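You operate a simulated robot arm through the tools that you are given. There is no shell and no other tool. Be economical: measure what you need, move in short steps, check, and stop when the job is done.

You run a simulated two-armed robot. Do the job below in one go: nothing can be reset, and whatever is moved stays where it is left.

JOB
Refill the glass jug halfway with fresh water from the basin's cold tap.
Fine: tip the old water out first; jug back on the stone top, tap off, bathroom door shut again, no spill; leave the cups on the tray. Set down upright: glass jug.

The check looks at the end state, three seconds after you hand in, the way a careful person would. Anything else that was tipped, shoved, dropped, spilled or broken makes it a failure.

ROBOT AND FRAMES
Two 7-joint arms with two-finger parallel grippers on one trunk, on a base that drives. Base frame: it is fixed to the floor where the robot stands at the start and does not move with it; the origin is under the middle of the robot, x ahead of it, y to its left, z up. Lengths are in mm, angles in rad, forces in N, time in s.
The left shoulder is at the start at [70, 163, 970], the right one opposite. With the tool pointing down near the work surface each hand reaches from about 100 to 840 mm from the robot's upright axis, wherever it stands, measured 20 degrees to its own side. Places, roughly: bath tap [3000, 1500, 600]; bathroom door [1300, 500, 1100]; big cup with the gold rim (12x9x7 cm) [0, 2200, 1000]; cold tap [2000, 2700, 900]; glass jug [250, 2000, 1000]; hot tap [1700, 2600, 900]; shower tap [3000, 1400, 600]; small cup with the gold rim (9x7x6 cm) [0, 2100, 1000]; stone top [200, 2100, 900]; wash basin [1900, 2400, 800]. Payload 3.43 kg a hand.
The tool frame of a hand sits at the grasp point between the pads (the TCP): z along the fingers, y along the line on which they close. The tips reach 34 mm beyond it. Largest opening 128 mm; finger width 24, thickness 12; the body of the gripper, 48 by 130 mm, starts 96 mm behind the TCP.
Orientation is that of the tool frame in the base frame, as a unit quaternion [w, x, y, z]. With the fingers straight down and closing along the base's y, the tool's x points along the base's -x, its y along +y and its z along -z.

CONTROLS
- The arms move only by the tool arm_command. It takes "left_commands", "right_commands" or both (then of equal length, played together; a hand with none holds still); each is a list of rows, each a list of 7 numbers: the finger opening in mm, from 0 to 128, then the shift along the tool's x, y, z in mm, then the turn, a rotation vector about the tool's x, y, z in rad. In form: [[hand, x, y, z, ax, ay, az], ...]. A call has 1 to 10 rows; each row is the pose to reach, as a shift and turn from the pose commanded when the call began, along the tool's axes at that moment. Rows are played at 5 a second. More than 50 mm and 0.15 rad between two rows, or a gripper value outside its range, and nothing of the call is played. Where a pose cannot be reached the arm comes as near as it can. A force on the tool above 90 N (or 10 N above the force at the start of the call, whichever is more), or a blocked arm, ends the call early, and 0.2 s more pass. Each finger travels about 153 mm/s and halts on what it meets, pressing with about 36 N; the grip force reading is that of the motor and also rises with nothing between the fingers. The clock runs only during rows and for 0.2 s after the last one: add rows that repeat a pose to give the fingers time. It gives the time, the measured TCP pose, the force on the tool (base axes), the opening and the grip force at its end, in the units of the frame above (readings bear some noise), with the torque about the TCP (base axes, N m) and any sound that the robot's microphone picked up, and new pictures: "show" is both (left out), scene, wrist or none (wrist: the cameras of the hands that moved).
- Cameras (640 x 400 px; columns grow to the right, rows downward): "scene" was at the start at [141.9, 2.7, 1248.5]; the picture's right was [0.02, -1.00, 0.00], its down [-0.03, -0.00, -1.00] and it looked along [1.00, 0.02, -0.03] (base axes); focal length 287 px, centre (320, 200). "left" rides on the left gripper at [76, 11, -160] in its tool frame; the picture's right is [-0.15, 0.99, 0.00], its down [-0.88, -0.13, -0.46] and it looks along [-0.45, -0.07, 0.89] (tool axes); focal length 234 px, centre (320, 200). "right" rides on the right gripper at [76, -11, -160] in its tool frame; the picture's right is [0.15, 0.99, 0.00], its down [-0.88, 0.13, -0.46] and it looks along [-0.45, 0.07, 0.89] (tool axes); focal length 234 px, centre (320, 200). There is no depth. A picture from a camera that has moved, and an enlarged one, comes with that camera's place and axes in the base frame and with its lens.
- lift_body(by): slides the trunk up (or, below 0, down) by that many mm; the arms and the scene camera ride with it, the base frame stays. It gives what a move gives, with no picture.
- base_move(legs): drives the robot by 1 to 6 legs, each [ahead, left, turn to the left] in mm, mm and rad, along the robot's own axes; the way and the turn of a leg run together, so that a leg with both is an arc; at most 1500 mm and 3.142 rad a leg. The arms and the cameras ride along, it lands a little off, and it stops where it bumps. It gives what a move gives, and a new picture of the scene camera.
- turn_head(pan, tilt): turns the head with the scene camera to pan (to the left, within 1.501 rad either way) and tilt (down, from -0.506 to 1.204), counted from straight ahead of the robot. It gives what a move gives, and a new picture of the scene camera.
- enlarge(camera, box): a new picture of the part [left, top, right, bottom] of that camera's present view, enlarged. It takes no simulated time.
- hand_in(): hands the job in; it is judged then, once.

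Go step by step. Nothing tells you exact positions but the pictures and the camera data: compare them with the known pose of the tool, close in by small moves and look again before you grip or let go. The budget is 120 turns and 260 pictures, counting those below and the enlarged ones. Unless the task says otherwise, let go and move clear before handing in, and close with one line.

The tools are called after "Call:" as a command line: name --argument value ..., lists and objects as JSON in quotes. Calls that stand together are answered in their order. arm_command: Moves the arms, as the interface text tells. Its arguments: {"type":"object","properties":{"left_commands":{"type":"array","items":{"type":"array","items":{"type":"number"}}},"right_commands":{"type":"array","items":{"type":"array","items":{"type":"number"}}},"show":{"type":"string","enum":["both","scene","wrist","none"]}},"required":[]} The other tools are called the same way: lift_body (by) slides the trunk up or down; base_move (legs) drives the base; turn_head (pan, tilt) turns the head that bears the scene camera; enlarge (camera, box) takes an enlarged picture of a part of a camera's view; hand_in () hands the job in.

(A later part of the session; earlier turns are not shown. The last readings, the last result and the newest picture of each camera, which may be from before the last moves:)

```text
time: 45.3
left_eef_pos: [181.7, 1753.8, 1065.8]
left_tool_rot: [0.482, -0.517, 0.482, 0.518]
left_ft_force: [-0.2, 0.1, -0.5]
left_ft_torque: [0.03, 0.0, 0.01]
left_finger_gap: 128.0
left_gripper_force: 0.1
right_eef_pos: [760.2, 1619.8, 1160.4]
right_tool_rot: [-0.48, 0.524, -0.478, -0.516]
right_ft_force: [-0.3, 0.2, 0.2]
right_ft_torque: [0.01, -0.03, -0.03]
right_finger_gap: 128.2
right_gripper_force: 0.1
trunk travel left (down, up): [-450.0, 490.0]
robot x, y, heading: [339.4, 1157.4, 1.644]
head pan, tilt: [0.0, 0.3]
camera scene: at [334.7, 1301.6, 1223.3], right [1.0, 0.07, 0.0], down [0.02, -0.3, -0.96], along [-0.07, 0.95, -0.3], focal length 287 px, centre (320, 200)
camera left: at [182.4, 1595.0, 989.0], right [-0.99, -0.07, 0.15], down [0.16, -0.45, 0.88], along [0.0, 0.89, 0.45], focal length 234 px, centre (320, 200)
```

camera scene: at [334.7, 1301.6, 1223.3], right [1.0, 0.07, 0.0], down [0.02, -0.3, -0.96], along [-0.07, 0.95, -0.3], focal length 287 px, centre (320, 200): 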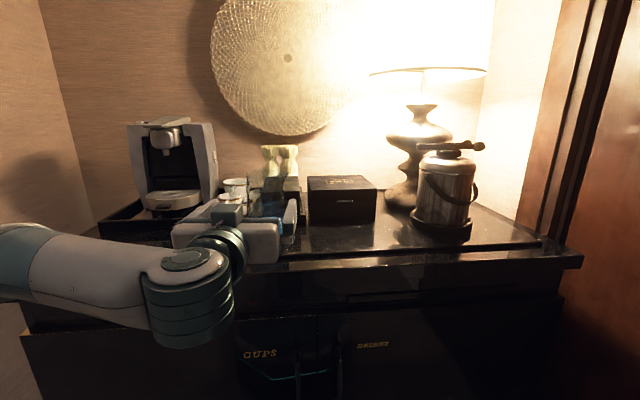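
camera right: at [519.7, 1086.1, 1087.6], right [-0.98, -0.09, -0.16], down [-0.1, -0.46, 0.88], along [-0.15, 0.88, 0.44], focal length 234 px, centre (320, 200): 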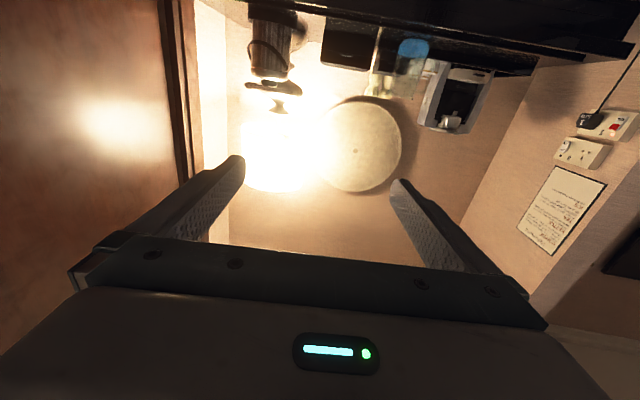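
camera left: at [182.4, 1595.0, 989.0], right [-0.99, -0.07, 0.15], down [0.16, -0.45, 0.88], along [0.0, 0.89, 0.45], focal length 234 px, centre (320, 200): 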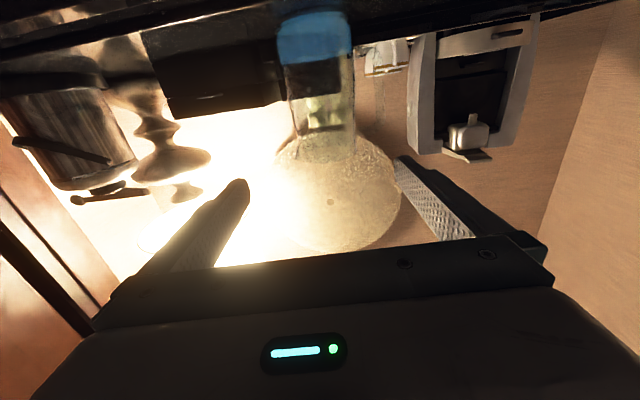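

Jug axis is about (157, 1962), height ~180 (z 918–1100). I'll look at its shape before gripping.

Call:
enlarge --camera "left" --box '[220, 0, 420, 180]'

Call:
enlarge --camera "scene" --box '[200, 140, 340, 260]'

```text
2.22 times, centred on (320, 90) of left
camera zoom: at [182.4, 1595.0, 989.0], right [-0.99, -0.07, 0.15], down [0.16, -0.45, 0.88], along [0.0, 0.89, 0.45], focal length 520 px, centre (320, 444)
```

zoom: 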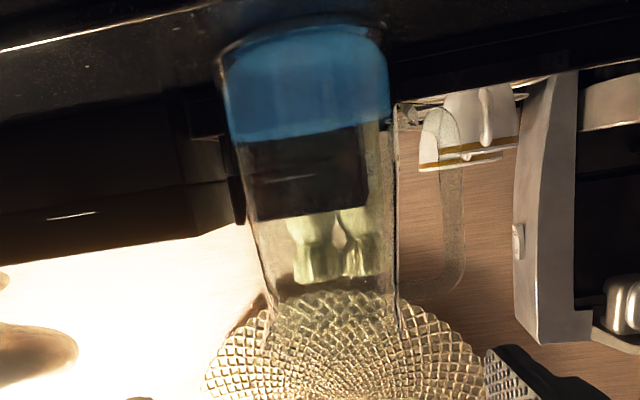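

```text
3.33 times, centred on (270, 200) of scene
camera zoom: at [334.7, 1301.6, 1223.3], right [1.0, 0.07, 0.0], down [0.02, -0.3, -0.96], along [-0.07, 0.95, -0.3], focal length 955 px, centre (487, 200)
```

zoom: 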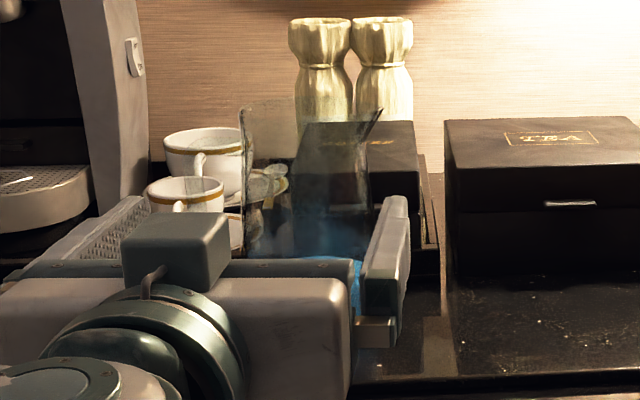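

The jug has a handle on its left side and a spout on the right, so I'll straddle the handle: hand coming from the left, pointing mostly right, fingers closing on the jug's front and back. First I turn the left hand in free space.

Call:
arm_command --left_commands '[[128, -5, 13, -10, 0.12, 0, 0], [128, -10, 26, -20, 0.24, 0, 0], [128, -15, 39, -30, 0.36, 0, 0], [128, -20, 52, -40, 0.48, 0, 0], [128, -20, 65, -40, 0.6, 0, 0], [128, -20, 78, -40, 0.72, 0, 0], [128, -20, 91, -40, 0.84, 0, 0], [128, -20, 104, -40, 0.96, 0, 0], [128, -20, 117, -40, 1.08, 0, 0], [128, -20, 130, -40, 1.2, 0, 0]]'

```text
time: 47.5
left_eef_pos: [55.8, 1710.3, 1064.1]
left_tool_rot: [0.69, -0.169, 0.69, 0.142]
left_ft_force: [-3.8, -0.3, -5.5]
left_ft_torque: [0.34, -0.74, -0.11]
left_finger_gap: 127.9
left_gripper_force: 0.1
left hand out of reach, approached as far as the arm can: row 2, 3, 8, 9
right_eef_pos: [758.4, 1622.2, 1160.0]
right_tool_rot: [-0.482, 0.523, -0.48, -0.514]
right_ft_force: [0.7, 0.3, -0.5]
right_ft_torque: [0.09, 0.0, 0.06]
right_finger_gap: 128.1
right_gripper_force: 0.2
trunk travel left (down, up): [-450.0, 490.0]
robot x, y, heading: [343.3, 1158.1, 1.646]
head pan, tilt: [0.0, 0.3]
camera scene: at [333.1, 1303.1, 1222.9], right [1.0, 0.07, 0.0], down [0.02, -0.3, -0.95], along [-0.07, 0.95, -0.3], focal length 287 px, centre (320, 200)
camera left: at [-91.8, 1650.1, 989.6], right [-0.42, 0.9, 0.11], down [-0.36, -0.28, 0.89], along [0.83, 0.34, 0.45], focal length 234 px, centre (320, 200)
```

scene: 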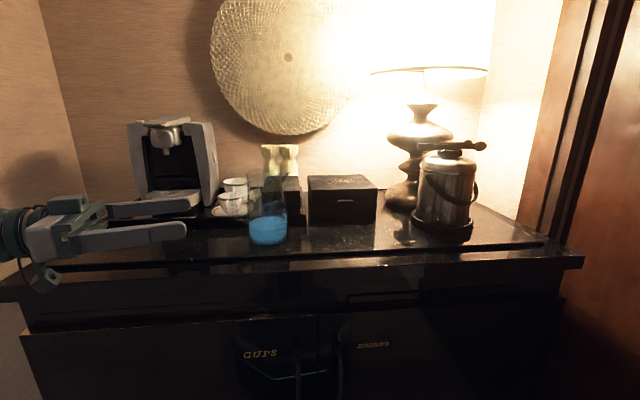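
left: 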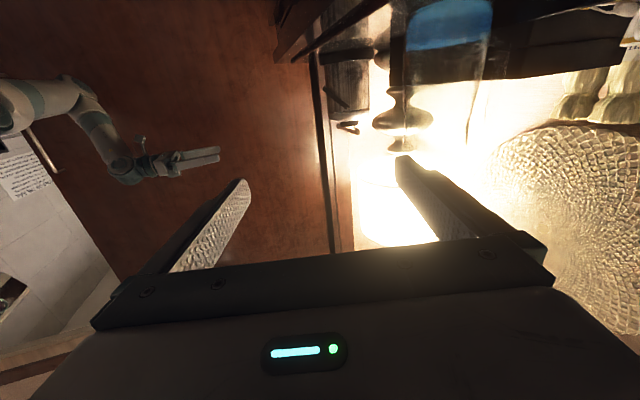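

There's a slight force on the hand, so I'll look left to see what the arm is near.

Call:
turn_head --pan 0.7 --tilt 0.45

```text
time: 48.5
left_eef_pos: [60.3, 1708.1, 1069.7]
left_tool_rot: [0.692, -0.165, 0.688, 0.143]
left_ft_force: [0.0, 0.2, -0.8]
left_ft_torque: [-0.03, 0.02, -0.01]
left_finger_gap: 128.0
left_gripper_force: 0.0
right_eef_pos: [759.3, 1620.3, 1162.5]
right_tool_rot: [-0.482, 0.523, -0.478, -0.515]
right_ft_force: [-0.1, 0.5, 0.5]
right_ft_torque: [-0.01, -0.01, 0.0]
right_finger_gap: 128.2
right_gripper_force: 0.0
trunk travel left (down, up): [-450.0, 490.0]
robot x, y, heading: [338.5, 1153.9, 1.642]
head pan, tilt: [0.7, 0.45]
camera scene: at [276.3, 1274.3, 1209.4], right [0.72, 0.7, 0.0], down [0.3, -0.31, -0.9], along [-0.63, 0.65, -0.44], focal length 287 px, centre (320, 200)
```

scene: 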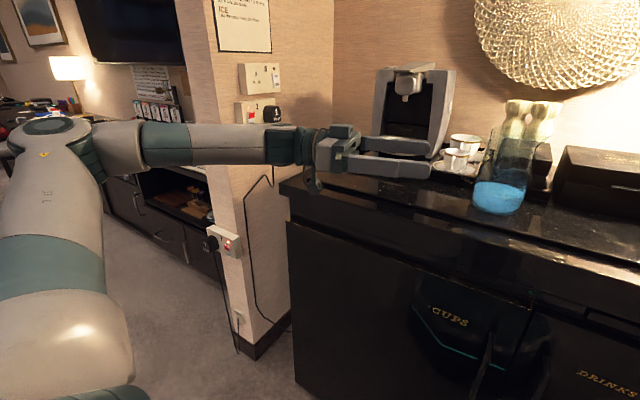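

No contact; just a transient. Let me check the jug's handle direction from here.

Call:
enlarge --camera "scene" --box '[420, 110, 580, 230]'

Call:
enlarge --camera "left" --box '[360, 0, 560, 180]'

```text
3.33 times, centred on (500, 170) of scene
camera zoom: at [276.3, 1274.3, 1209.4], right [0.72, 0.7, 0.0], down [0.3, -0.31, -0.9], along [-0.63, 0.65, -0.44], focal length 955 px, centre (-280, 300)
```

zoom: 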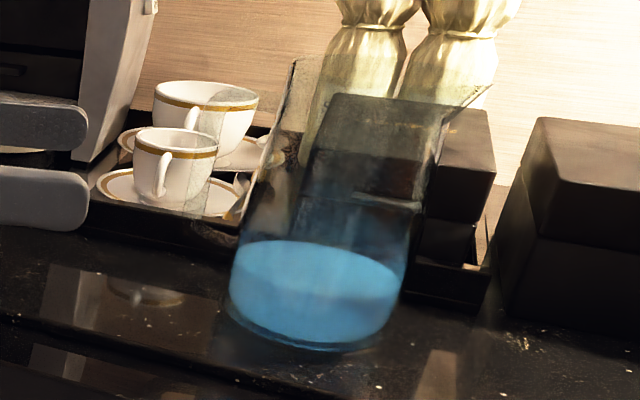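

```text
2.22 times, centred on (460, 90) of left
camera zoom: at [-88.5, 1649.4, 993.6], right [-0.42, 0.9, 0.12], down [-0.37, -0.29, 0.88], along [0.83, 0.33, 0.45], focal length 520 px, centre (9, 444)
```

zoom: 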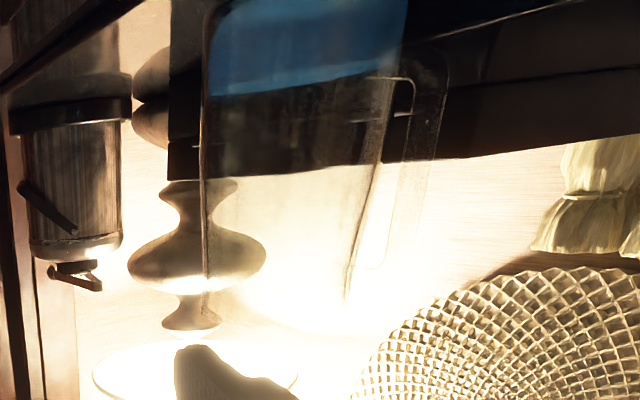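

The handle actually points left and slightly back (≈162°), so approaching from the front pointing ~30° outward to the left keeps both fingers clear of it. I'll turn the left hand back accordingly.

Call:
arm_command --left_commands '[[128, 0, -8, 12, -0.15, 0, 0], [128, 0, -16, 24, -0.3, 0, 0], [128, 0, -24, 36, -0.45, 0, 0], [128, 0, -32, 48, -0.6, 0, 0], [128, 0, -40, 60, -0.75, 0, 0], [128, 0, -48, 72, -0.9, 0, 0], [128, 0, -56, 84, -1.05, 0, 0], [128, 0, -64, 96, -1.2, 0, 0], [128, 0, -72, 108, -1.35, 0, 0], [128, 0, -80, 120, -1.5, 0, 0]]' --show "none"

Call:
arm_command --left_commands '[[128, 0, -15, 0, -0.12, 0, 0], [128, 0, -30, 0, -0.24, 0, 0]]' --show "wrist"

Call:
turn_head --pan 0.2 --tilt 0.45

```text
time: 50.7
left_eef_pos: [199.4, 1682.7, 1084.5]
left_tool_rot: [0.398, -0.584, 0.398, 0.585]
left_ft_force: [0.5, 0.6, -0.9]
left_ft_torque: [-0.02, -0.02, 0.04]
left_finger_gap: 128.1
left_gripper_force: 0.0
left hand out of reach, approached as far as the arm can: row 5, 6, 7, 8, 9
right_eef_pos: [761.8, 1620.1, 1161.7]
right_tool_rot: [-0.481, 0.523, -0.479, -0.515]
right_ft_force: [0.4, -0.3, -0.1]
right_ft_torque: [0.02, -0.02, 0.05]
right_finger_gap: 127.6
right_gripper_force: 0.2
trunk travel left (down, up): [-450.0, 490.0]
robot x, y, heading: [340.4, 1156.5, 1.641]
head pan, tilt: [0.7, 0.45]
```

```text
time: 51.3
left_eef_pos: [225.1, 1695.0, 1083.5]
left_tool_rot: [0.326, -0.628, 0.325, 0.628]
left_ft_force: [1.1, 0.1, -0.2]
left_ft_torque: [-0.01, -0.01, -0.03]
left_finger_gap: 128.0
left_gripper_force: 0.0
right_eef_pos: [759.1, 1619.7, 1161.5]
right_tool_rot: [-0.482, 0.523, -0.479, -0.515]
right_ft_force: [-0.2, 0.2, 0.2]
right_ft_torque: [-0.02, 0.02, -0.01]
right_finger_gap: 128.0
right_gripper_force: 0.1
trunk travel left (down, up): [-450.0, 490.0]
robot x, y, heading: [340.2, 1154.5, 1.643]
head pan, tilt: [0.7, 0.45]
camera left: at [308.2, 1559.0, 1008.6], right [-0.81, -0.57, 0.15], down [0.37, -0.3, 0.88], along [-0.46, 0.77, 0.45], focal length 234 px, centre (320, 200)
```

left: 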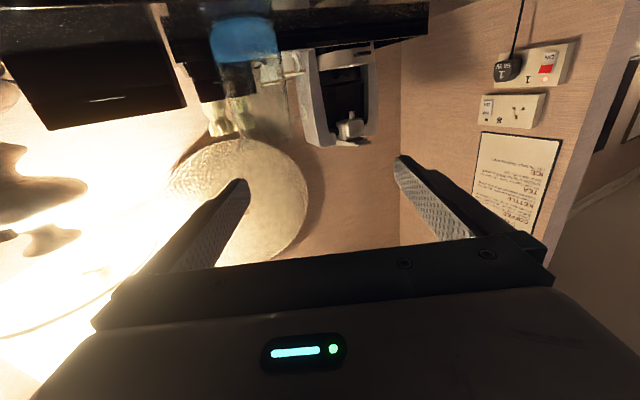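

```text
time: 52.3
left_eef_pos: [225.3, 1695.3, 1084.6]
left_tool_rot: [0.327, -0.627, 0.325, 0.628]
left_ft_force: [-0.1, 0.6, 1.0]
left_ft_torque: [-0.02, -0.02, -0.01]
left_finger_gap: 127.8
left_gripper_force: 0.1
right_eef_pos: [759.8, 1620.5, 1161.1]
right_tool_rot: [-0.482, 0.523, -0.479, -0.514]
right_ft_force: [0.1, -0.1, 0.6]
right_ft_torque: [-0.01, -0.02, 0.0]
right_finger_gap: 128.0
right_gripper_force: 0.0
trunk travel left (down, up): [-450.0, 490.0]
robot x, y, heading: [341.8, 1158.1, 1.644]
head pan, tilt: [0.201, 0.45]
camera scene: at [315.6, 1296.9, 1209.4], right [0.96, 0.27, 0.0], down [0.12, -0.42, -0.9], along [-0.24, 0.87, -0.44], focal length 287 px, centre (320, 200)
```

scene: 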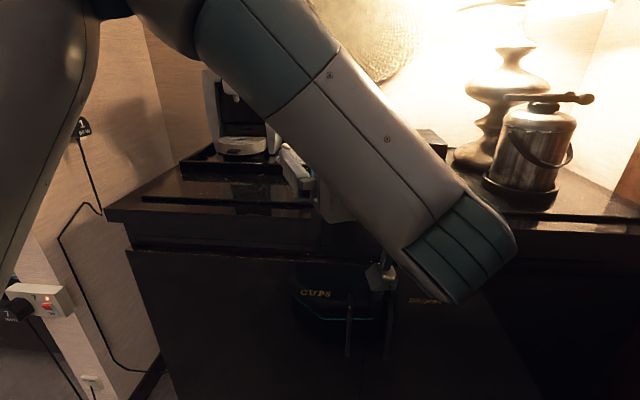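

Jug estimate now (154, 1962). I'll drive 120 mm ahead and then align the hand's line with the jug at z≈1040.

Call:
base_move --legs '[[120, 0, 0]]'

Call:
arm_command --left_commands '[[128, 15, -15, 0, 0, 0, 0], [128, 30, -30, 0, 0, 0, 0], [128, 44, -36, 15, 0, 0, 0]]' --show "wrist"

```text
time: 53.5
left_eef_pos: [214.5, 1815.2, 1084.6]
left_tool_rot: [0.325, -0.627, 0.325, 0.628]
left_ft_force: [0.6, 0.9, 0.3]
left_ft_torque: [0.02, 0.02, 0.03]
left_finger_gap: 127.8
left_gripper_force: 0.1
right_eef_pos: [749.3, 1741.7, 1160.4]
right_tool_rot: [-0.48, 0.525, -0.478, -0.515]
right_ft_force: [-0.8, 0.2, 0.0]
right_ft_torque: [0.0, 0.03, 0.01]
right_finger_gap: 128.0
right_gripper_force: 0.1
trunk travel left (down, up): [-450.0, 490.0]
robot x, y, heading: [334.3, 1275.8, 1.645]
head pan, tilt: [0.201, 0.45]
camera scene: at [306.7, 1417.5, 1209.2], right [0.96, 0.27, 0.0], down [0.12, -0.42, -0.9], along [-0.24, 0.87, -0.44], focal length 287 px, centre (320, 200)
```

scene: 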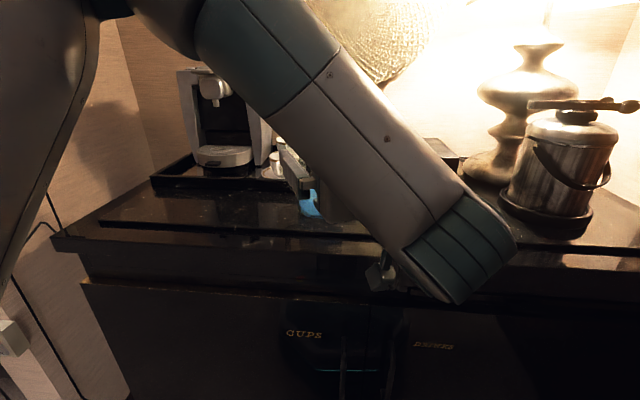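

```text
time: 54.3
left_eef_pos: [235.2, 1847.3, 1040.4]
left_tool_rot: [0.326, -0.628, 0.324, 0.628]
left_ft_force: [-1.0, 0.9, 1.0]
left_ft_torque: [-0.07, 0.0, 0.0]
left_finger_gap: 128.0
left_gripper_force: 0.0
right_eef_pos: [748.4, 1741.6, 1161.5]
right_tool_rot: [-0.481, 0.523, -0.478, -0.516]
right_ft_force: [0.7, -0.5, 0.7]
right_ft_torque: [-0.02, 0.02, -0.01]
right_finger_gap: 128.1
right_gripper_force: 0.1
trunk travel left (down, up): [-450.0, 490.0]
robot x, y, heading: [335.8, 1275.2, 1.641]
head pan, tilt: [0.201, 0.45]
camera left: at [318.0, 1711.0, 964.2], right [-0.81, -0.57, 0.15], down [0.37, -0.3, 0.88], along [-0.46, 0.77, 0.45], focal length 234 px, centre (320, 200)
```

left: 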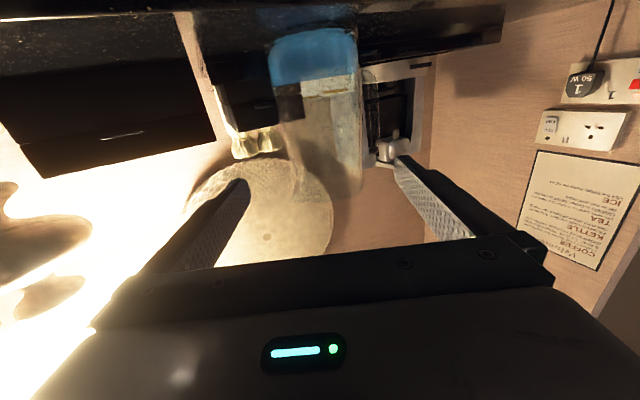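

The jug is nearly centred in front of the hand. I'll advance 95 mm and look again.

Call:
arm_command --left_commands '[[128, 0, 5, 20, 0, 0, 0], [128, 0, 5, 45, 0, 0, 0], [128, 0, 5, 70, 0, 0, 0], [128, 0, 5, 95, 0, 0, 0]]' --show "wrist"

Call:
enlarge --camera "scene" --box '[220, 120, 420, 260]'

```text
time: 55.3
left_eef_pos: [175.4, 1923.4, 1038.2]
left_tool_rot: [-0.326, 0.628, -0.326, -0.627]
left_ft_force: [0.9, -0.7, -0.4]
left_ft_torque: [-0.02, 0.01, -0.01]
left_finger_gap: 128.1
left_gripper_force: 0.0
right_eef_pos: [747.8, 1741.7, 1161.8]
right_tool_rot: [-0.482, 0.524, -0.478, -0.515]
right_ft_force: [0.4, 0.7, 0.1]
right_ft_torque: [0.04, -0.01, -0.01]
right_finger_gap: 128.2
right_gripper_force: 0.0
trunk travel left (down, up): [-450.0, 490.0]
robot x, y, heading: [335.1, 1278.5, 1.646]
head pan, tilt: [0.201, 0.45]
camera left: at [258.8, 1786.3, 963.5], right [-0.81, -0.57, 0.15], down [0.37, -0.3, 0.88], along [-0.46, 0.77, 0.45], focal length 234 px, centre (320, 200)
```

left: 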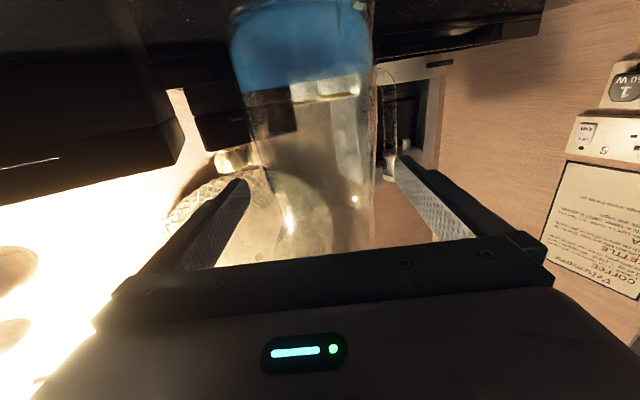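

```text
2.86 times, centred on (320, 190) of scene
camera zoom: at [306.2, 1416.7, 1209.3], right [0.96, 0.27, 0.0], down [0.12, -0.42, -0.9], along [-0.24, 0.87, -0.44], focal length 819 px, centre (320, 229)
```

zoom: 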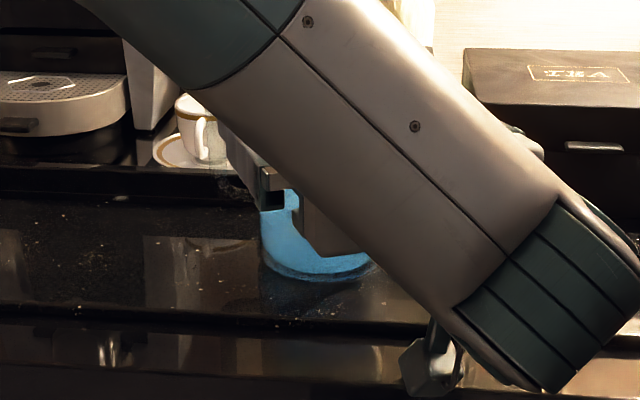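

Well centred. I'll advance the last ~38 mm and close gently.

Call:
arm_command --left_commands '[[128, 0, 0, 20, 0, 0, 0], [128, 0, 0, 38, 0, 0, 0], [128, 0, 0, 38, 0, 0, 0]]' --show "wrist"

```text
time: 56.1
left_eef_pos: [156.2, 1954.1, 1040.2]
left_tool_rot: [0.327, -0.628, 0.324, 0.628]
left_ft_force: [-0.4, -1.1, -0.8]
left_ft_torque: [0.01, -0.05, 0.11]
left_finger_gap: 127.9
left_gripper_force: 0.0
right_eef_pos: [749.0, 1740.4, 1162.0]
right_tool_rot: [-0.481, 0.524, -0.478, -0.515]
right_ft_force: [-0.2, -0.2, -0.7]
right_ft_torque: [0.0, 0.01, 0.02]
right_finger_gap: 127.9
right_gripper_force: 0.0
trunk travel left (down, up): [-450.0, 490.0]
robot x, y, heading: [336.3, 1279.1, 1.646]
head pan, tilt: [0.201, 0.45]
camera left: at [238.1, 1816.4, 964.5], right [-0.81, -0.57, 0.15], down [0.37, -0.3, 0.88], along [-0.46, 0.77, 0.45], focal length 234 px, centre (320, 200)
```

left: 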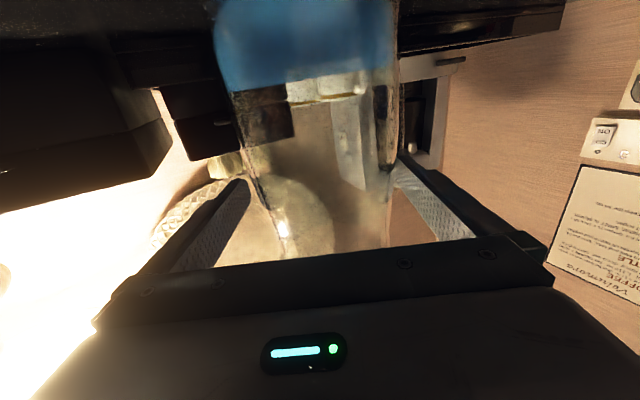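

The jug sits between the fingers; closing now in small steps.

Call:
arm_command --left_commands '[[115, 0, 0, 0, 0, 0, 0], [105, 0, 0, 0, 0, 0, 0], [98, 0, 0, 0, 0, 0, 0], [92, 0, 0, 0, 0, 0, 0], [86, 0, 0, 0, 0, 0, 0], [80, 0, 0, 0, 0, 0, 0], [74, 0, 0, 0, 0, 0, 0], [68, 0, 0, 0, 0, 0, 0]]' --show "wrist"

```text
time: 57.9
left_eef_pos: [155.5, 1953.1, 1040.5]
left_tool_rot: [0.325, -0.628, 0.324, 0.628]
left_ft_force: [-3.0, -0.6, 0.8]
left_ft_torque: [0.17, 0.04, 0.03]
left_finger_gap: 94.0
left_gripper_force: 36.5
right_eef_pos: [749.4, 1739.6, 1162.4]
right_tool_rot: [-0.481, 0.523, -0.478, -0.515]
right_ft_force: [0.0, 0.1, 0.3]
right_ft_torque: [0.01, 0.02, 0.02]
right_finger_gap: 128.2
right_gripper_force: 0.0
trunk travel left (down, up): [-450.0, 490.0]
robot x, y, heading: [332.5, 1278.0, 1.644]
head pan, tilt: [0.201, 0.45]
camera left: at [237.8, 1816.2, 964.6], right [-0.81, -0.57, 0.15], down [0.37, -0.3, 0.88], along [-0.46, 0.77, 0.45], focal length 234 px, centre (320, 200)
```

left: 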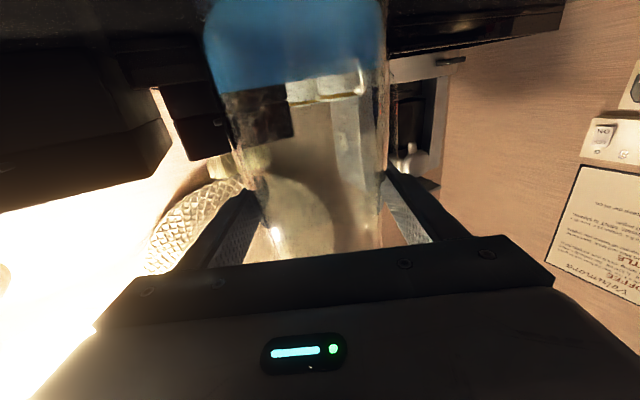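

Gripped at 94 mm. I'll lift straight up 100 mm gently.

Call:
arm_command --left_commands '[[68, -5, 0, 0, 0, 0, 0], [68, -15, 0, 0, 0, 0, 0], [68, -30, 0, 0, 0, 0, 0], [68, -45, 0, 0, 0, 0, 0], [68, -60, 0, 0, 0, 0, 0], [68, -75, 0, 0, 0, 0, 0], [68, -90, 0, 0, 0, 0, 0], [68, -100, 0, 0, 0, 0, 0]]'

```text
time: 59.7
left_eef_pos: [155.2, 1953.0, 1140.9]
left_tool_rot: [-0.326, 0.628, -0.326, -0.627]
left_ft_force: [-0.4, 0.2, -7.0]
left_ft_torque: [0.06, 0.02, -0.02]
left_finger_gap: 90.2
left_gripper_force: 36.5
right_eef_pos: [748.9, 1740.2, 1161.7]
right_tool_rot: [-0.481, 0.524, -0.478, -0.516]
right_ft_force: [0.4, -0.3, 0.9]
right_ft_torque: [-0.01, 0.0, 0.01]
right_finger_gap: 128.0
right_gripper_force: 0.0
trunk travel left (down, up): [-450.0, 490.0]
robot x, y, heading: [332.9, 1272.8, 1.645]
head pan, tilt: [0.201, 0.45]
camera scene: at [306.5, 1416.9, 1209.3], right [0.96, 0.27, 0.0], down [0.12, -0.42, -0.9], along [-0.24, 0.87, -0.44], focal length 287 px, centre (320, 200)
camera left: at [237.7, 1816.9, 1065.0], right [-0.81, -0.57, 0.15], down [0.37, -0.3, 0.88], along [-0.46, 0.77, 0.45], focal length 234 px, centre (320, 200)
```

scene: 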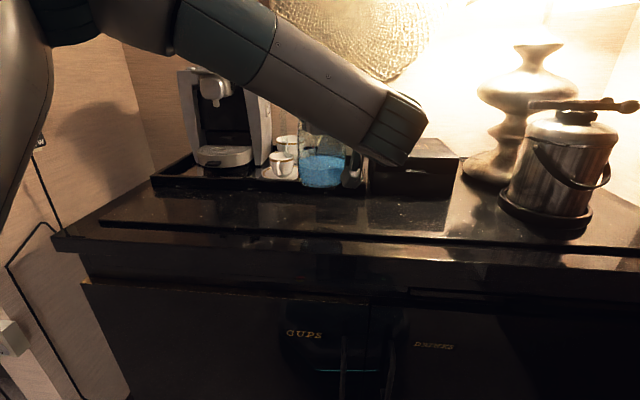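
left: 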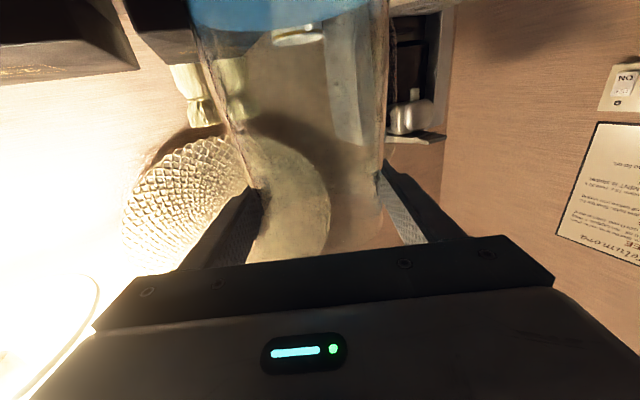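

The gap shrank and the jug seems to have slipped somewhat downward in the grip; let me check whether it's still moving.

Call:
arm_command --left_commands '[[60, 0, 0, 0, 0, 0, 0], [60, 0, 0, 0, 0, 0, 0]]' --show "wrist"

Call:
enlarge --camera "scene" --box '[240, 80, 420, 200]'

```text
time: 60.3
left_eef_pos: [153.9, 1953.8, 1140.2]
left_tool_rot: [-0.326, 0.628, -0.326, -0.627]
left_ft_force: [-0.1, 0.3, -7.1]
left_ft_torque: [0.07, 0.02, 0.01]
left_finger_gap: 90.4
left_gripper_force: 36.1
right_eef_pos: [748.6, 1740.8, 1161.1]
right_tool_rot: [-0.481, 0.523, -0.479, -0.515]
right_ft_force: [0.5, -0.4, -0.4]
right_ft_torque: [0.04, 0.0, -0.01]
right_finger_gap: 128.3
right_gripper_force: 0.1
trunk travel left (down, up): [-450.0, 490.0]
robot x, y, heading: [334.3, 1276.5, 1.643]
head pan, tilt: [0.201, 0.45]
camera left: at [237.6, 1817.0, 1064.8], right [-0.81, -0.57, 0.15], down [0.37, -0.3, 0.88], along [-0.46, 0.77, 0.45], focal length 234 px, centre (320, 200)
```

left: 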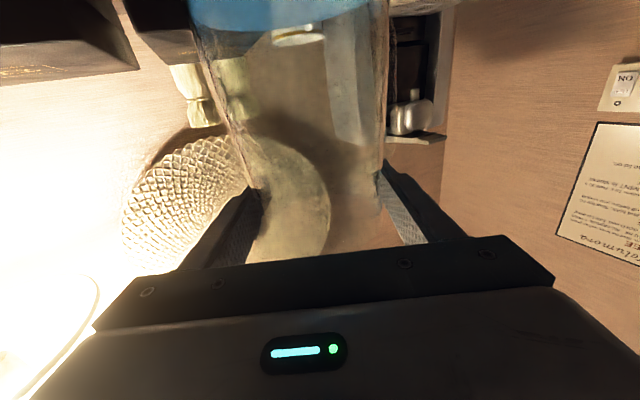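

```text
3.33 times, centred on (330, 140) of scene
camera zoom: at [306.5, 1417.1, 1209.3], right [0.96, 0.27, 0.0], down [0.12, -0.42, -0.9], along [-0.24, 0.87, -0.44], focal length 955 px, centre (287, 400)
```

zoom: 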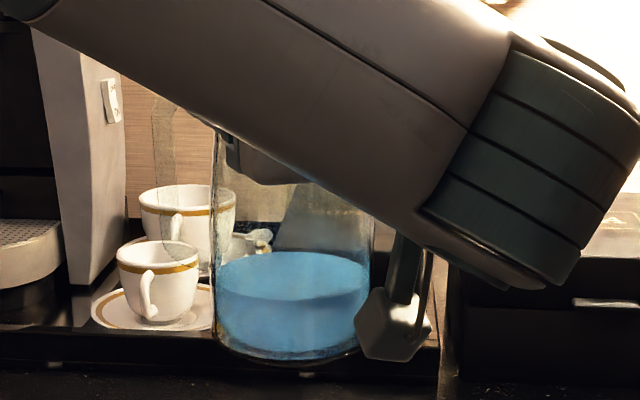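

The jug slid ~35–45 mm down in the grip but now holds. I'll set it back on the stone and regrip lower; first lower most of the way.

Call:
arm_command --left_commands '[[60, 12, 0, 0, 0, 0, 0], [60, 24, 0, 0, 0, 0, 0], [60, 36, 0, 0, 0, 0, 0], [60, 46, 0, 0, 0, 0, 0], [60, 50, 0, 0, 0, 0, 0], [60, 50, 0, 0, 0, 0, 0]]' --show "scene"

Call:
enlarge --camera "scene" --box '[240, 120, 420, 240]'

```text
time: 61.7
left_eef_pos: [154.7, 1954.7, 1091.5]
left_tool_rot: [-0.325, 0.628, -0.325, -0.628]
left_ft_force: [-0.3, 0.1, -6.9]
left_ft_torque: [0.05, 0.05, -0.01]
left_finger_gap: 90.2
left_gripper_force: 35.8
right_eef_pos: [748.1, 1740.6, 1160.3]
right_tool_rot: [-0.481, 0.524, -0.478, -0.515]
right_ft_force: [-0.4, 0.2, -0.9]
right_ft_torque: [-0.05, -0.02, 0.02]
right_finger_gap: 128.0
right_gripper_force: 0.0
trunk travel left (down, up): [-450.0, 490.0]
robot x, y, heading: [332.6, 1282.8, 1.642]
head pan, tilt: [0.201, 0.45]
camera scene: at [306.5, 1417.1, 1209.3], right [0.96, 0.27, 0.0], down [0.12, -0.42, -0.9], along [-0.24, 0.87, -0.44], focal length 287 px, centre (320, 200)
```

scene: 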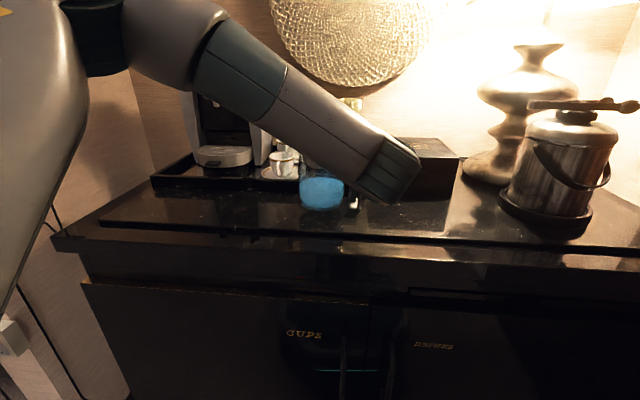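

```text
3.33 times, centred on (330, 180) of scene
camera zoom: at [306.5, 1417.1, 1209.3], right [0.96, 0.27, 0.0], down [0.12, -0.42, -0.9], along [-0.24, 0.87, -0.44], focal length 955 px, centre (287, 267)
```

zoom: 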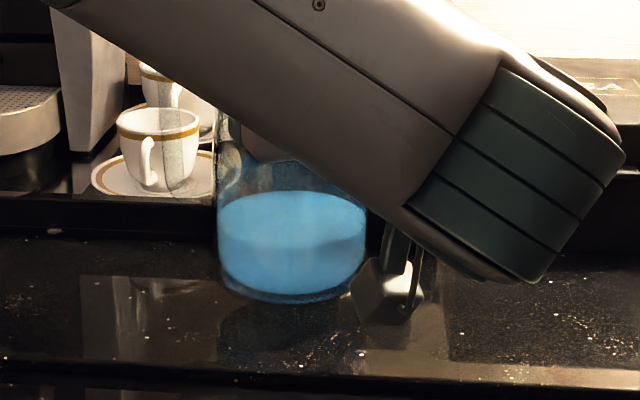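

Base is about 20 mm above the stone. Lowering in small steps.

Call:
arm_command --left_commands '[[60, 5, 0, 0, 0, 0, 0], [60, 10, 0, 0, 0, 0, 0], [60, 14, 0, 0, 0, 0, 0], [60, 14, 0, 0, 0, 0, 0]]' --show "none"

Call:
arm_command --left_commands '[[60, 2, 0, 0, 0, 0, 0], [60, 4, 0, 0, 0, 0, 0], [60, 4, 0, 0, 0, 0, 0]]' --show "none"

Call:
enlarge --camera "scene" --box '[240, 120, 420, 240]'

```text
time: 62.7
left_eef_pos: [155.5, 1954.0, 1074.0]
left_tool_rot: [-0.325, 0.628, -0.325, -0.628]
left_ft_force: [-0.2, -0.7, -5.9]
left_ft_torque: [0.07, 0.06, 0.01]
left_finger_gap: 89.8
left_gripper_force: 36.2
right_eef_pos: [749.2, 1741.6, 1161.6]
right_tool_rot: [-0.481, 0.524, -0.478, -0.516]
right_ft_force: [0.0, -0.6, 0.0]
right_ft_torque: [-0.02, 0.0, 0.01]
right_finger_gap: 128.2
right_gripper_force: 0.1
trunk travel left (down, up): [-450.0, 490.0]
robot x, y, heading: [329.9, 1277.0, 1.645]
head pan, tilt: [0.201, 0.45]
```

```text
time: 63.5
left_eef_pos: [154.6, 1953.3, 1073.8]
left_tool_rot: [0.327, -0.627, 0.324, 0.628]
left_ft_force: [-1.4, 4.6, 7.8]
left_ft_torque: [-0.08, 0.23, -0.01]
left_finger_gap: 90.0
left_gripper_force: 35.7
right_eef_pos: [749.8, 1741.3, 1161.7]
right_tool_rot: [-0.481, 0.523, -0.478, -0.516]
right_ft_force: [0.1, -0.5, -0.4]
right_ft_torque: [-0.01, 0.01, -0.03]
right_finger_gap: 127.6
right_gripper_force: 0.0
trunk travel left (down, up): [-450.0, 490.0]
robot x, y, heading: [331.6, 1276.9, 1.644]
head pan, tilt: [0.201, 0.45]
```

```text
3.33 times, centred on (330, 180) of scene
camera zoom: at [306.7, 1416.1, 1209.6], right [0.96, 0.27, 0.0], down [0.12, -0.42, -0.9], along [-0.24, 0.87, -0.44], focal length 955 px, centre (287, 267)
```

zoom: 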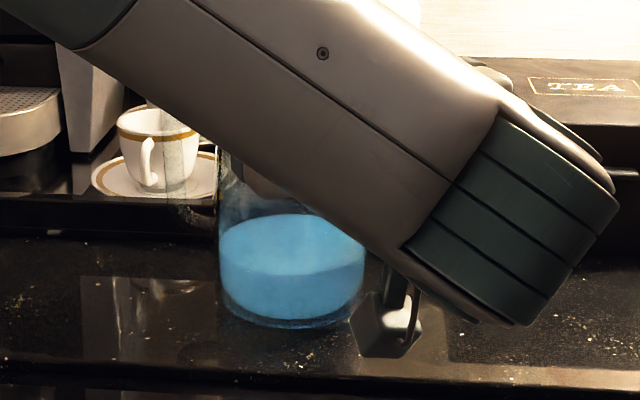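

The jug stands on the stone again, held 34 mm higher than planned. I'll open, pitch the hand 0.35 rad down and regrip about 70 mm above the base.

Call:
arm_command --left_commands '[[75, -4, 0, 0, 0, 0, 0], [92, -4, 0, 0, 0, 0, 0], [105, -4, 0, 0, 0, 0, 0], [128, -4, 0, 0, 0, 0, 0], [128, -4, 0, 0, 0, 0.12, 0], [128, -4, 0, 0, 0, 0.24, 0], [128, -4, 0, 0, 0, 0.35, 0], [128, 16, 0, 0, 0, 0.35, 0], [128, 40, 0, 0, 0, 0.35, 0], [128, 60, 0, 0, 0, 0.35, 0]]'

```text
time: 65.7
left_eef_pos: [156.4, 1955.2, 1013.5]
left_tool_rot: [-0.264, 0.728, -0.377, -0.508]
left_ft_force: [1.0, 0.6, 1.0]
left_ft_torque: [0.0, -0.03, 0.04]
left_finger_gap: 128.0
left_gripper_force: 0.0
right_eef_pos: [750.8, 1740.6, 1161.0]
right_tool_rot: [-0.481, 0.524, -0.478, -0.516]
right_ft_force: [-0.4, -0.3, 0.8]
right_ft_torque: [-0.01, 0.0, 0.0]
right_finger_gap: 128.0
right_gripper_force: 0.0
trunk travel left (down, up): [-450.0, 490.0]
robot x, y, heading: [334.3, 1275.8, 1.642]
head pan, tilt: [0.201, 0.45]
camera scene: at [306.7, 1416.8, 1209.3], right [0.96, 0.27, 0.0], down [0.12, -0.42, -0.9], along [-0.24, 0.87, -0.44], focal length 287 px, centre (320, 200)
camera left: at [248.5, 1803.6, 996.2], right [-0.84, -0.53, 0.14], down [0.18, -0.03, 0.98], along [-0.52, 0.85, 0.12], focal length 234 px, centre (320, 200)
```

scene: 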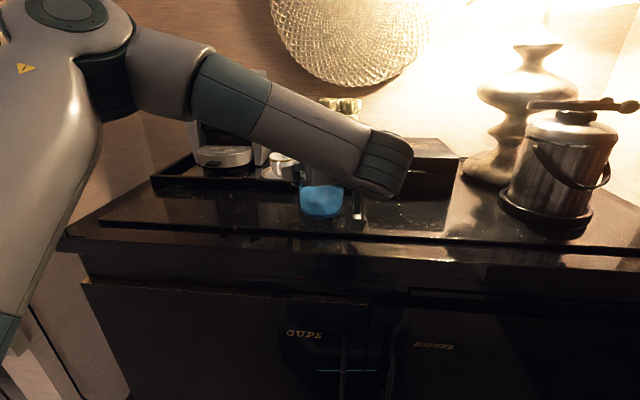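
left: 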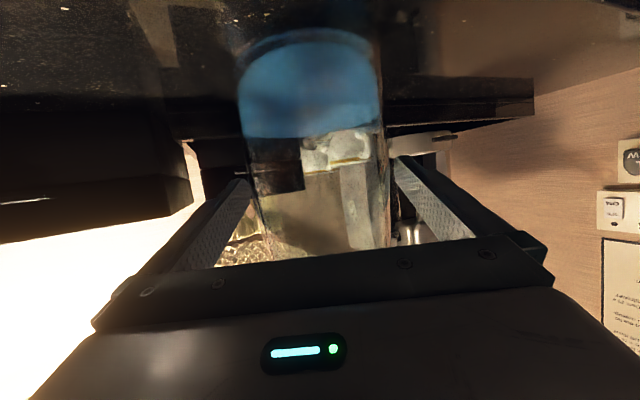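

Call:
arm_command --left_commands '[[128, 13, 0, 5, 0, 0, 0], [128, 26, 0, 10, 0, 0, 0], [128, 26, 0, 10, 0, 0, 0]]' --show "none"

Call:
enlarge --camera "left" --box '[200, 20, 460, 260]'

```text
time: 66.5
left_eef_pos: [155.6, 1954.7, 986.2]
left_tool_rot: [-0.265, 0.727, -0.377, -0.509]
left_ft_force: [0.2, -0.4, 0.2]
left_ft_torque: [-0.02, -0.01, -0.01]
left_finger_gap: 127.9
left_gripper_force: 0.1
right_eef_pos: [748.9, 1740.8, 1161.5]
right_tool_rot: [-0.481, 0.524, -0.478, -0.516]
right_ft_force: [0.0, -0.4, -0.6]
right_ft_torque: [0.0, 0.03, 0.02]
right_finger_gap: 128.1
right_gripper_force: 0.1
trunk travel left (down, up): [-450.0, 490.0]
robot x, y, heading: [329.8, 1279.3, 1.648]
head pan, tilt: [0.201, 0.45]
```

```text
1.67 times, centred on (330, 140) of left
camera zoom: at [247.7, 1804.3, 969.1], right [-0.84, -0.53, 0.14], down [0.18, -0.03, 0.98], along [-0.52, 0.85, 0.12], focal length 390 px, centre (303, 300)
```

zoom: 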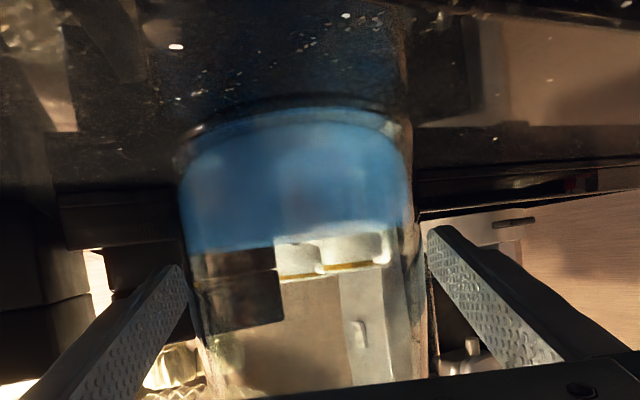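

Reworking the sightlines, the handle points nearer 175°, so the left fingertip was close to it — likely why the first grip was poor. I'll swing the hand ~0.4 rad further left around the jug so the handle lies ahead, between the fingertips.

Call:
arm_command --left_commands '[[128, 0, 0, 0, -0.094, 0, -0.034], [128, 0, 0, 0, -0.188, 0, -0.068], [128, 0, 0, 0, -0.282, 0, -0.103], [128, 0, 0, 0, -0.376, 0, -0.137], [128, 0, 0, 0, -0.376, 0, -0.137]]' --show "wrist"

Call:
enlarge --camera "scene" --box '[240, 100, 440, 240]'

```text
time: 67.7
left_eef_pos: [155.0, 1954.8, 985.0]
left_tool_rot: [-0.158, 0.788, -0.225, -0.551]
left_ft_force: [-0.3, 0.2, -0.3]
left_ft_torque: [-0.01, 0.0, 0.02]
left_finger_gap: 128.3
left_gripper_force: 0.1
right_eef_pos: [747.9, 1741.1, 1162.0]
right_tool_rot: [-0.481, 0.525, -0.477, -0.515]
right_ft_force: [0.1, 0.5, 0.0]
right_ft_torque: [-0.04, 0.0, 0.01]
right_finger_gap: 127.8
right_gripper_force: 0.1
trunk travel left (down, up): [-450.0, 490.0]
robot x, y, heading: [334.3, 1278.3, 1.641]
head pan, tilt: [0.201, 0.45]
camera left: at [298.6, 1852.4, 968.9], right [-0.56, -0.81, 0.14], down [0.18, 0.04, 0.98], along [-0.81, 0.58, 0.12], focal length 234 px, centre (320, 200)
```

left: 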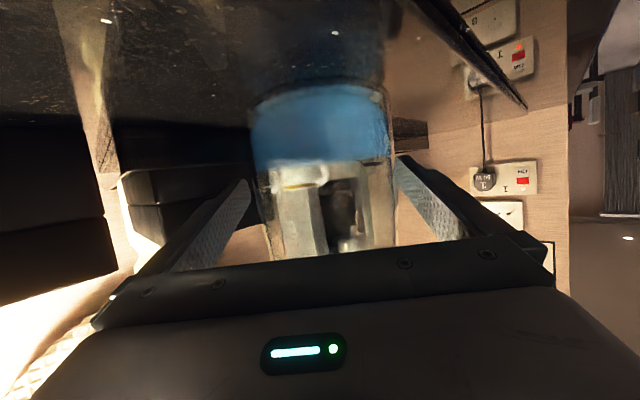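

```text
2.86 times, centred on (340, 170) of scene
camera zoom: at [306.4, 1416.2, 1209.4], right [0.96, 0.27, 0.0], down [0.12, -0.42, -0.9], along [-0.24, 0.87, -0.44], focal length 819 px, centre (263, 286)
```

zoom: 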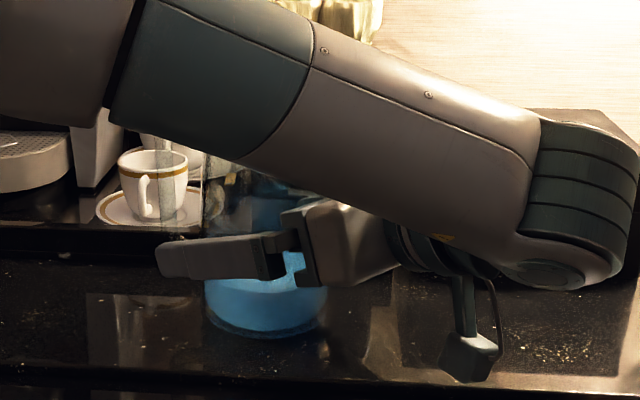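

The jug is centred and the handle is now hidden straight ahead, beyond the tips. Closing.

Call:
arm_command --left_commands '[[112, 0, 0, 0, 0, 0, 0], [102, 0, 0, 0, 0, 0, 0], [96, 0, 0, 0, 0, 0, 0], [90, 0, 0, 0, 0, 0, 0], [80, 0, 0, 0, 0, 0, 0], [60, 0, 0, 0, 0, 0, 0], [40, 0, 0, 0, 0, 0, 0], [40, 0, 0, 0, 0, 0, 0]]' --show "wrist"

```text
time: 69.5
left_eef_pos: [154.0, 1954.0, 985.9]
left_tool_rot: [-0.158, 0.788, -0.225, -0.551]
left_ft_force: [-2.5, -2.6, 0.3]
left_ft_torque: [-0.22, 0.29, -0.01]
left_finger_gap: 97.7
left_gripper_force: 36.5
right_eef_pos: [749.5, 1739.2, 1161.7]
right_tool_rot: [-0.481, 0.524, -0.478, -0.516]
right_ft_force: [0.2, 0.0, -0.6]
right_ft_torque: [0.02, 0.02, -0.01]
right_finger_gap: 128.1
right_gripper_force: 0.0
trunk travel left (down, up): [-450.0, 490.0]
robot x, y, heading: [336.1, 1279.7, 1.647]
head pan, tilt: [0.201, 0.45]
camera left: at [298.5, 1852.2, 968.9], right [-0.56, -0.81, 0.14], down [0.18, 0.04, 0.98], along [-0.81, 0.58, 0.12], focal length 234 px, centre (320, 200)
```

left: 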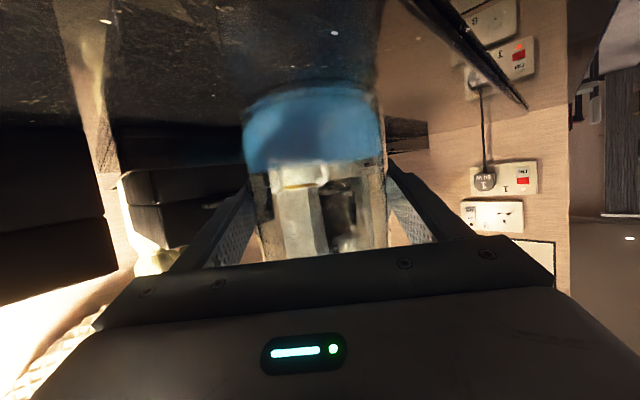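

Gripped at 97.7 mm. Lifting slowly and only a little, to test for slip.

Call:
arm_command --left_commands '[[40, -2, 0, -0.7, 0, 0, 0], [40, -5, 0, -1.8, 0, 0, 0], [40, -9, 0, -3.3, 0, 0, 0], [40, -14, 0, -5.1, 0, 0, 0], [40, -20, 0, -7.3, 0, 0, 0], [40, -28, 0, -10.2, 0, 0, 0], [40, -28, 0, -10.2, 0, 0, 0]]' --show "wrist"

Call:
enlarge --camera "scene" --box '[240, 100, 440, 240]'

```text
time: 71.1
left_eef_pos: [155.0, 1954.5, 1012.9]
left_tool_rot: [-0.157, 0.788, -0.225, -0.55]
left_ft_force: [0.2, 0.4, -7.0]
left_ft_torque: [0.04, 0.04, -0.02]
left_finger_gap: 97.6
left_gripper_force: 35.8
right_eef_pos: [748.9, 1741.5, 1162.1]
right_tool_rot: [-0.48, 0.525, -0.477, -0.516]
right_ft_force: [0.0, -0.4, 0.7]
right_ft_torque: [0.03, 0.01, -0.01]
right_finger_gap: 128.0
right_gripper_force: 0.1
trunk travel left (down, up): [-450.0, 490.0]
robot x, y, heading: [335.7, 1273.5, 1.641]
head pan, tilt: [0.201, 0.45]
camera left: at [299.1, 1852.5, 997.5], right [-0.57, -0.81, 0.14], down [0.18, 0.04, 0.98], along [-0.81, 0.58, 0.12], focal length 234 px, centre (320, 200)
```

left: 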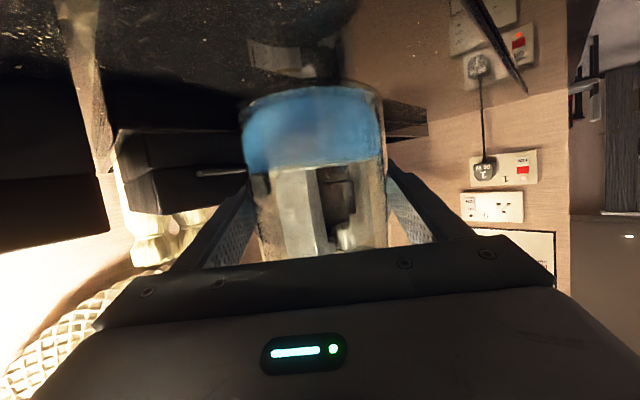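

```text
2.86 times, centred on (340, 170) of scene
camera zoom: at [306.5, 1417.2, 1209.2], right [0.96, 0.27, 0.0], down [0.12, -0.42, -0.9], along [-0.24, 0.87, -0.44], focal length 819 px, centre (263, 286)
```

zoom: 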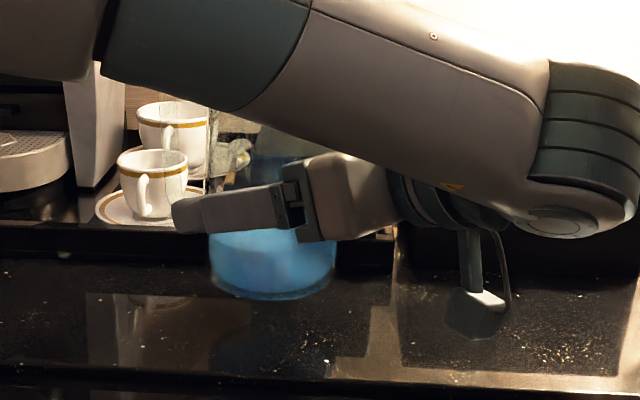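

No slip this time. I'll lift higher and back away from the cabinet.

Call:
arm_command --left_commands '[[40, -14, 0, -5.1, 0, 0, 0], [40, -28, 0, -10.2, 0, 0, 0], [40, -42, 0, -15.3, 0, 0, 0], [40, -56, 0, -20.4, 0, 0, 0], [40, -70, 0, -25.5, 0, 0, 0], [40, -84, 0, -30.6, 0, 0, 0], [40, -84, 0, -30.6, 0, 0, 0]]' --show "none"

Call:
base_move --legs '[[-300, 0, 0]]'

```text
time: 72.7
left_eef_pos: [154.0, 1955.9, 1101.8]
left_tool_rot: [-0.157, 0.788, -0.224, -0.551]
left_ft_force: [0.5, -0.3, -7.4]
left_ft_torque: [0.0, 0.03, -0.02]
left_finger_gap: 97.6
left_gripper_force: 35.9
right_eef_pos: [749.2, 1741.0, 1161.9]
right_tool_rot: [-0.482, 0.524, -0.479, -0.514]
right_ft_force: [0.4, -0.1, 0.0]
right_ft_torque: [0.0, 0.0, -0.01]
right_finger_gap: 128.2
right_gripper_force: 0.1
trunk travel left (down, up): [-450.0, 490.0]
robot x, y, heading: [331.9, 1273.9, 1.644]
head pan, tilt: [0.201, 0.45]
```

```text
time: 74.7
left_eef_pos: [176.3, 1659.9, 1101.1]
left_tool_rot: [-0.158, 0.788, -0.224, -0.551]
left_ft_force: [0.2, -0.6, -6.4]
left_ft_torque: [-0.02, 0.02, -0.05]
left_finger_gap: 97.6
left_gripper_force: 36.1
right_eef_pos: [770.7, 1448.3, 1162.2]
right_tool_rot: [-0.481, 0.524, -0.478, -0.516]
right_ft_force: [-0.6, 0.3, 0.4]
right_ft_torque: [-0.02, 0.0, 0.01]
right_finger_gap: 128.0
right_gripper_force: 0.0
trunk travel left (down, up): [-450.0, 490.0]
robot x, y, heading: [356.7, 984.7, 1.644]
head pan, tilt: [0.201, 0.45]
camera scene: at [328.1, 1123.9, 1209.4], right [0.96, 0.27, 0.0], down [0.12, -0.42, -0.9], along [-0.24, 0.87, -0.44], focal length 287 px, centre (320, 200)
```

scene: 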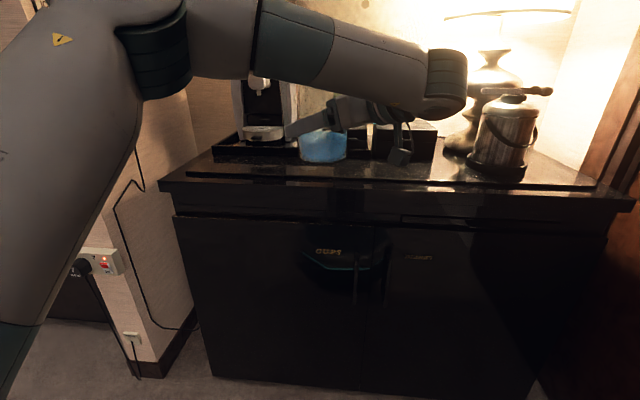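

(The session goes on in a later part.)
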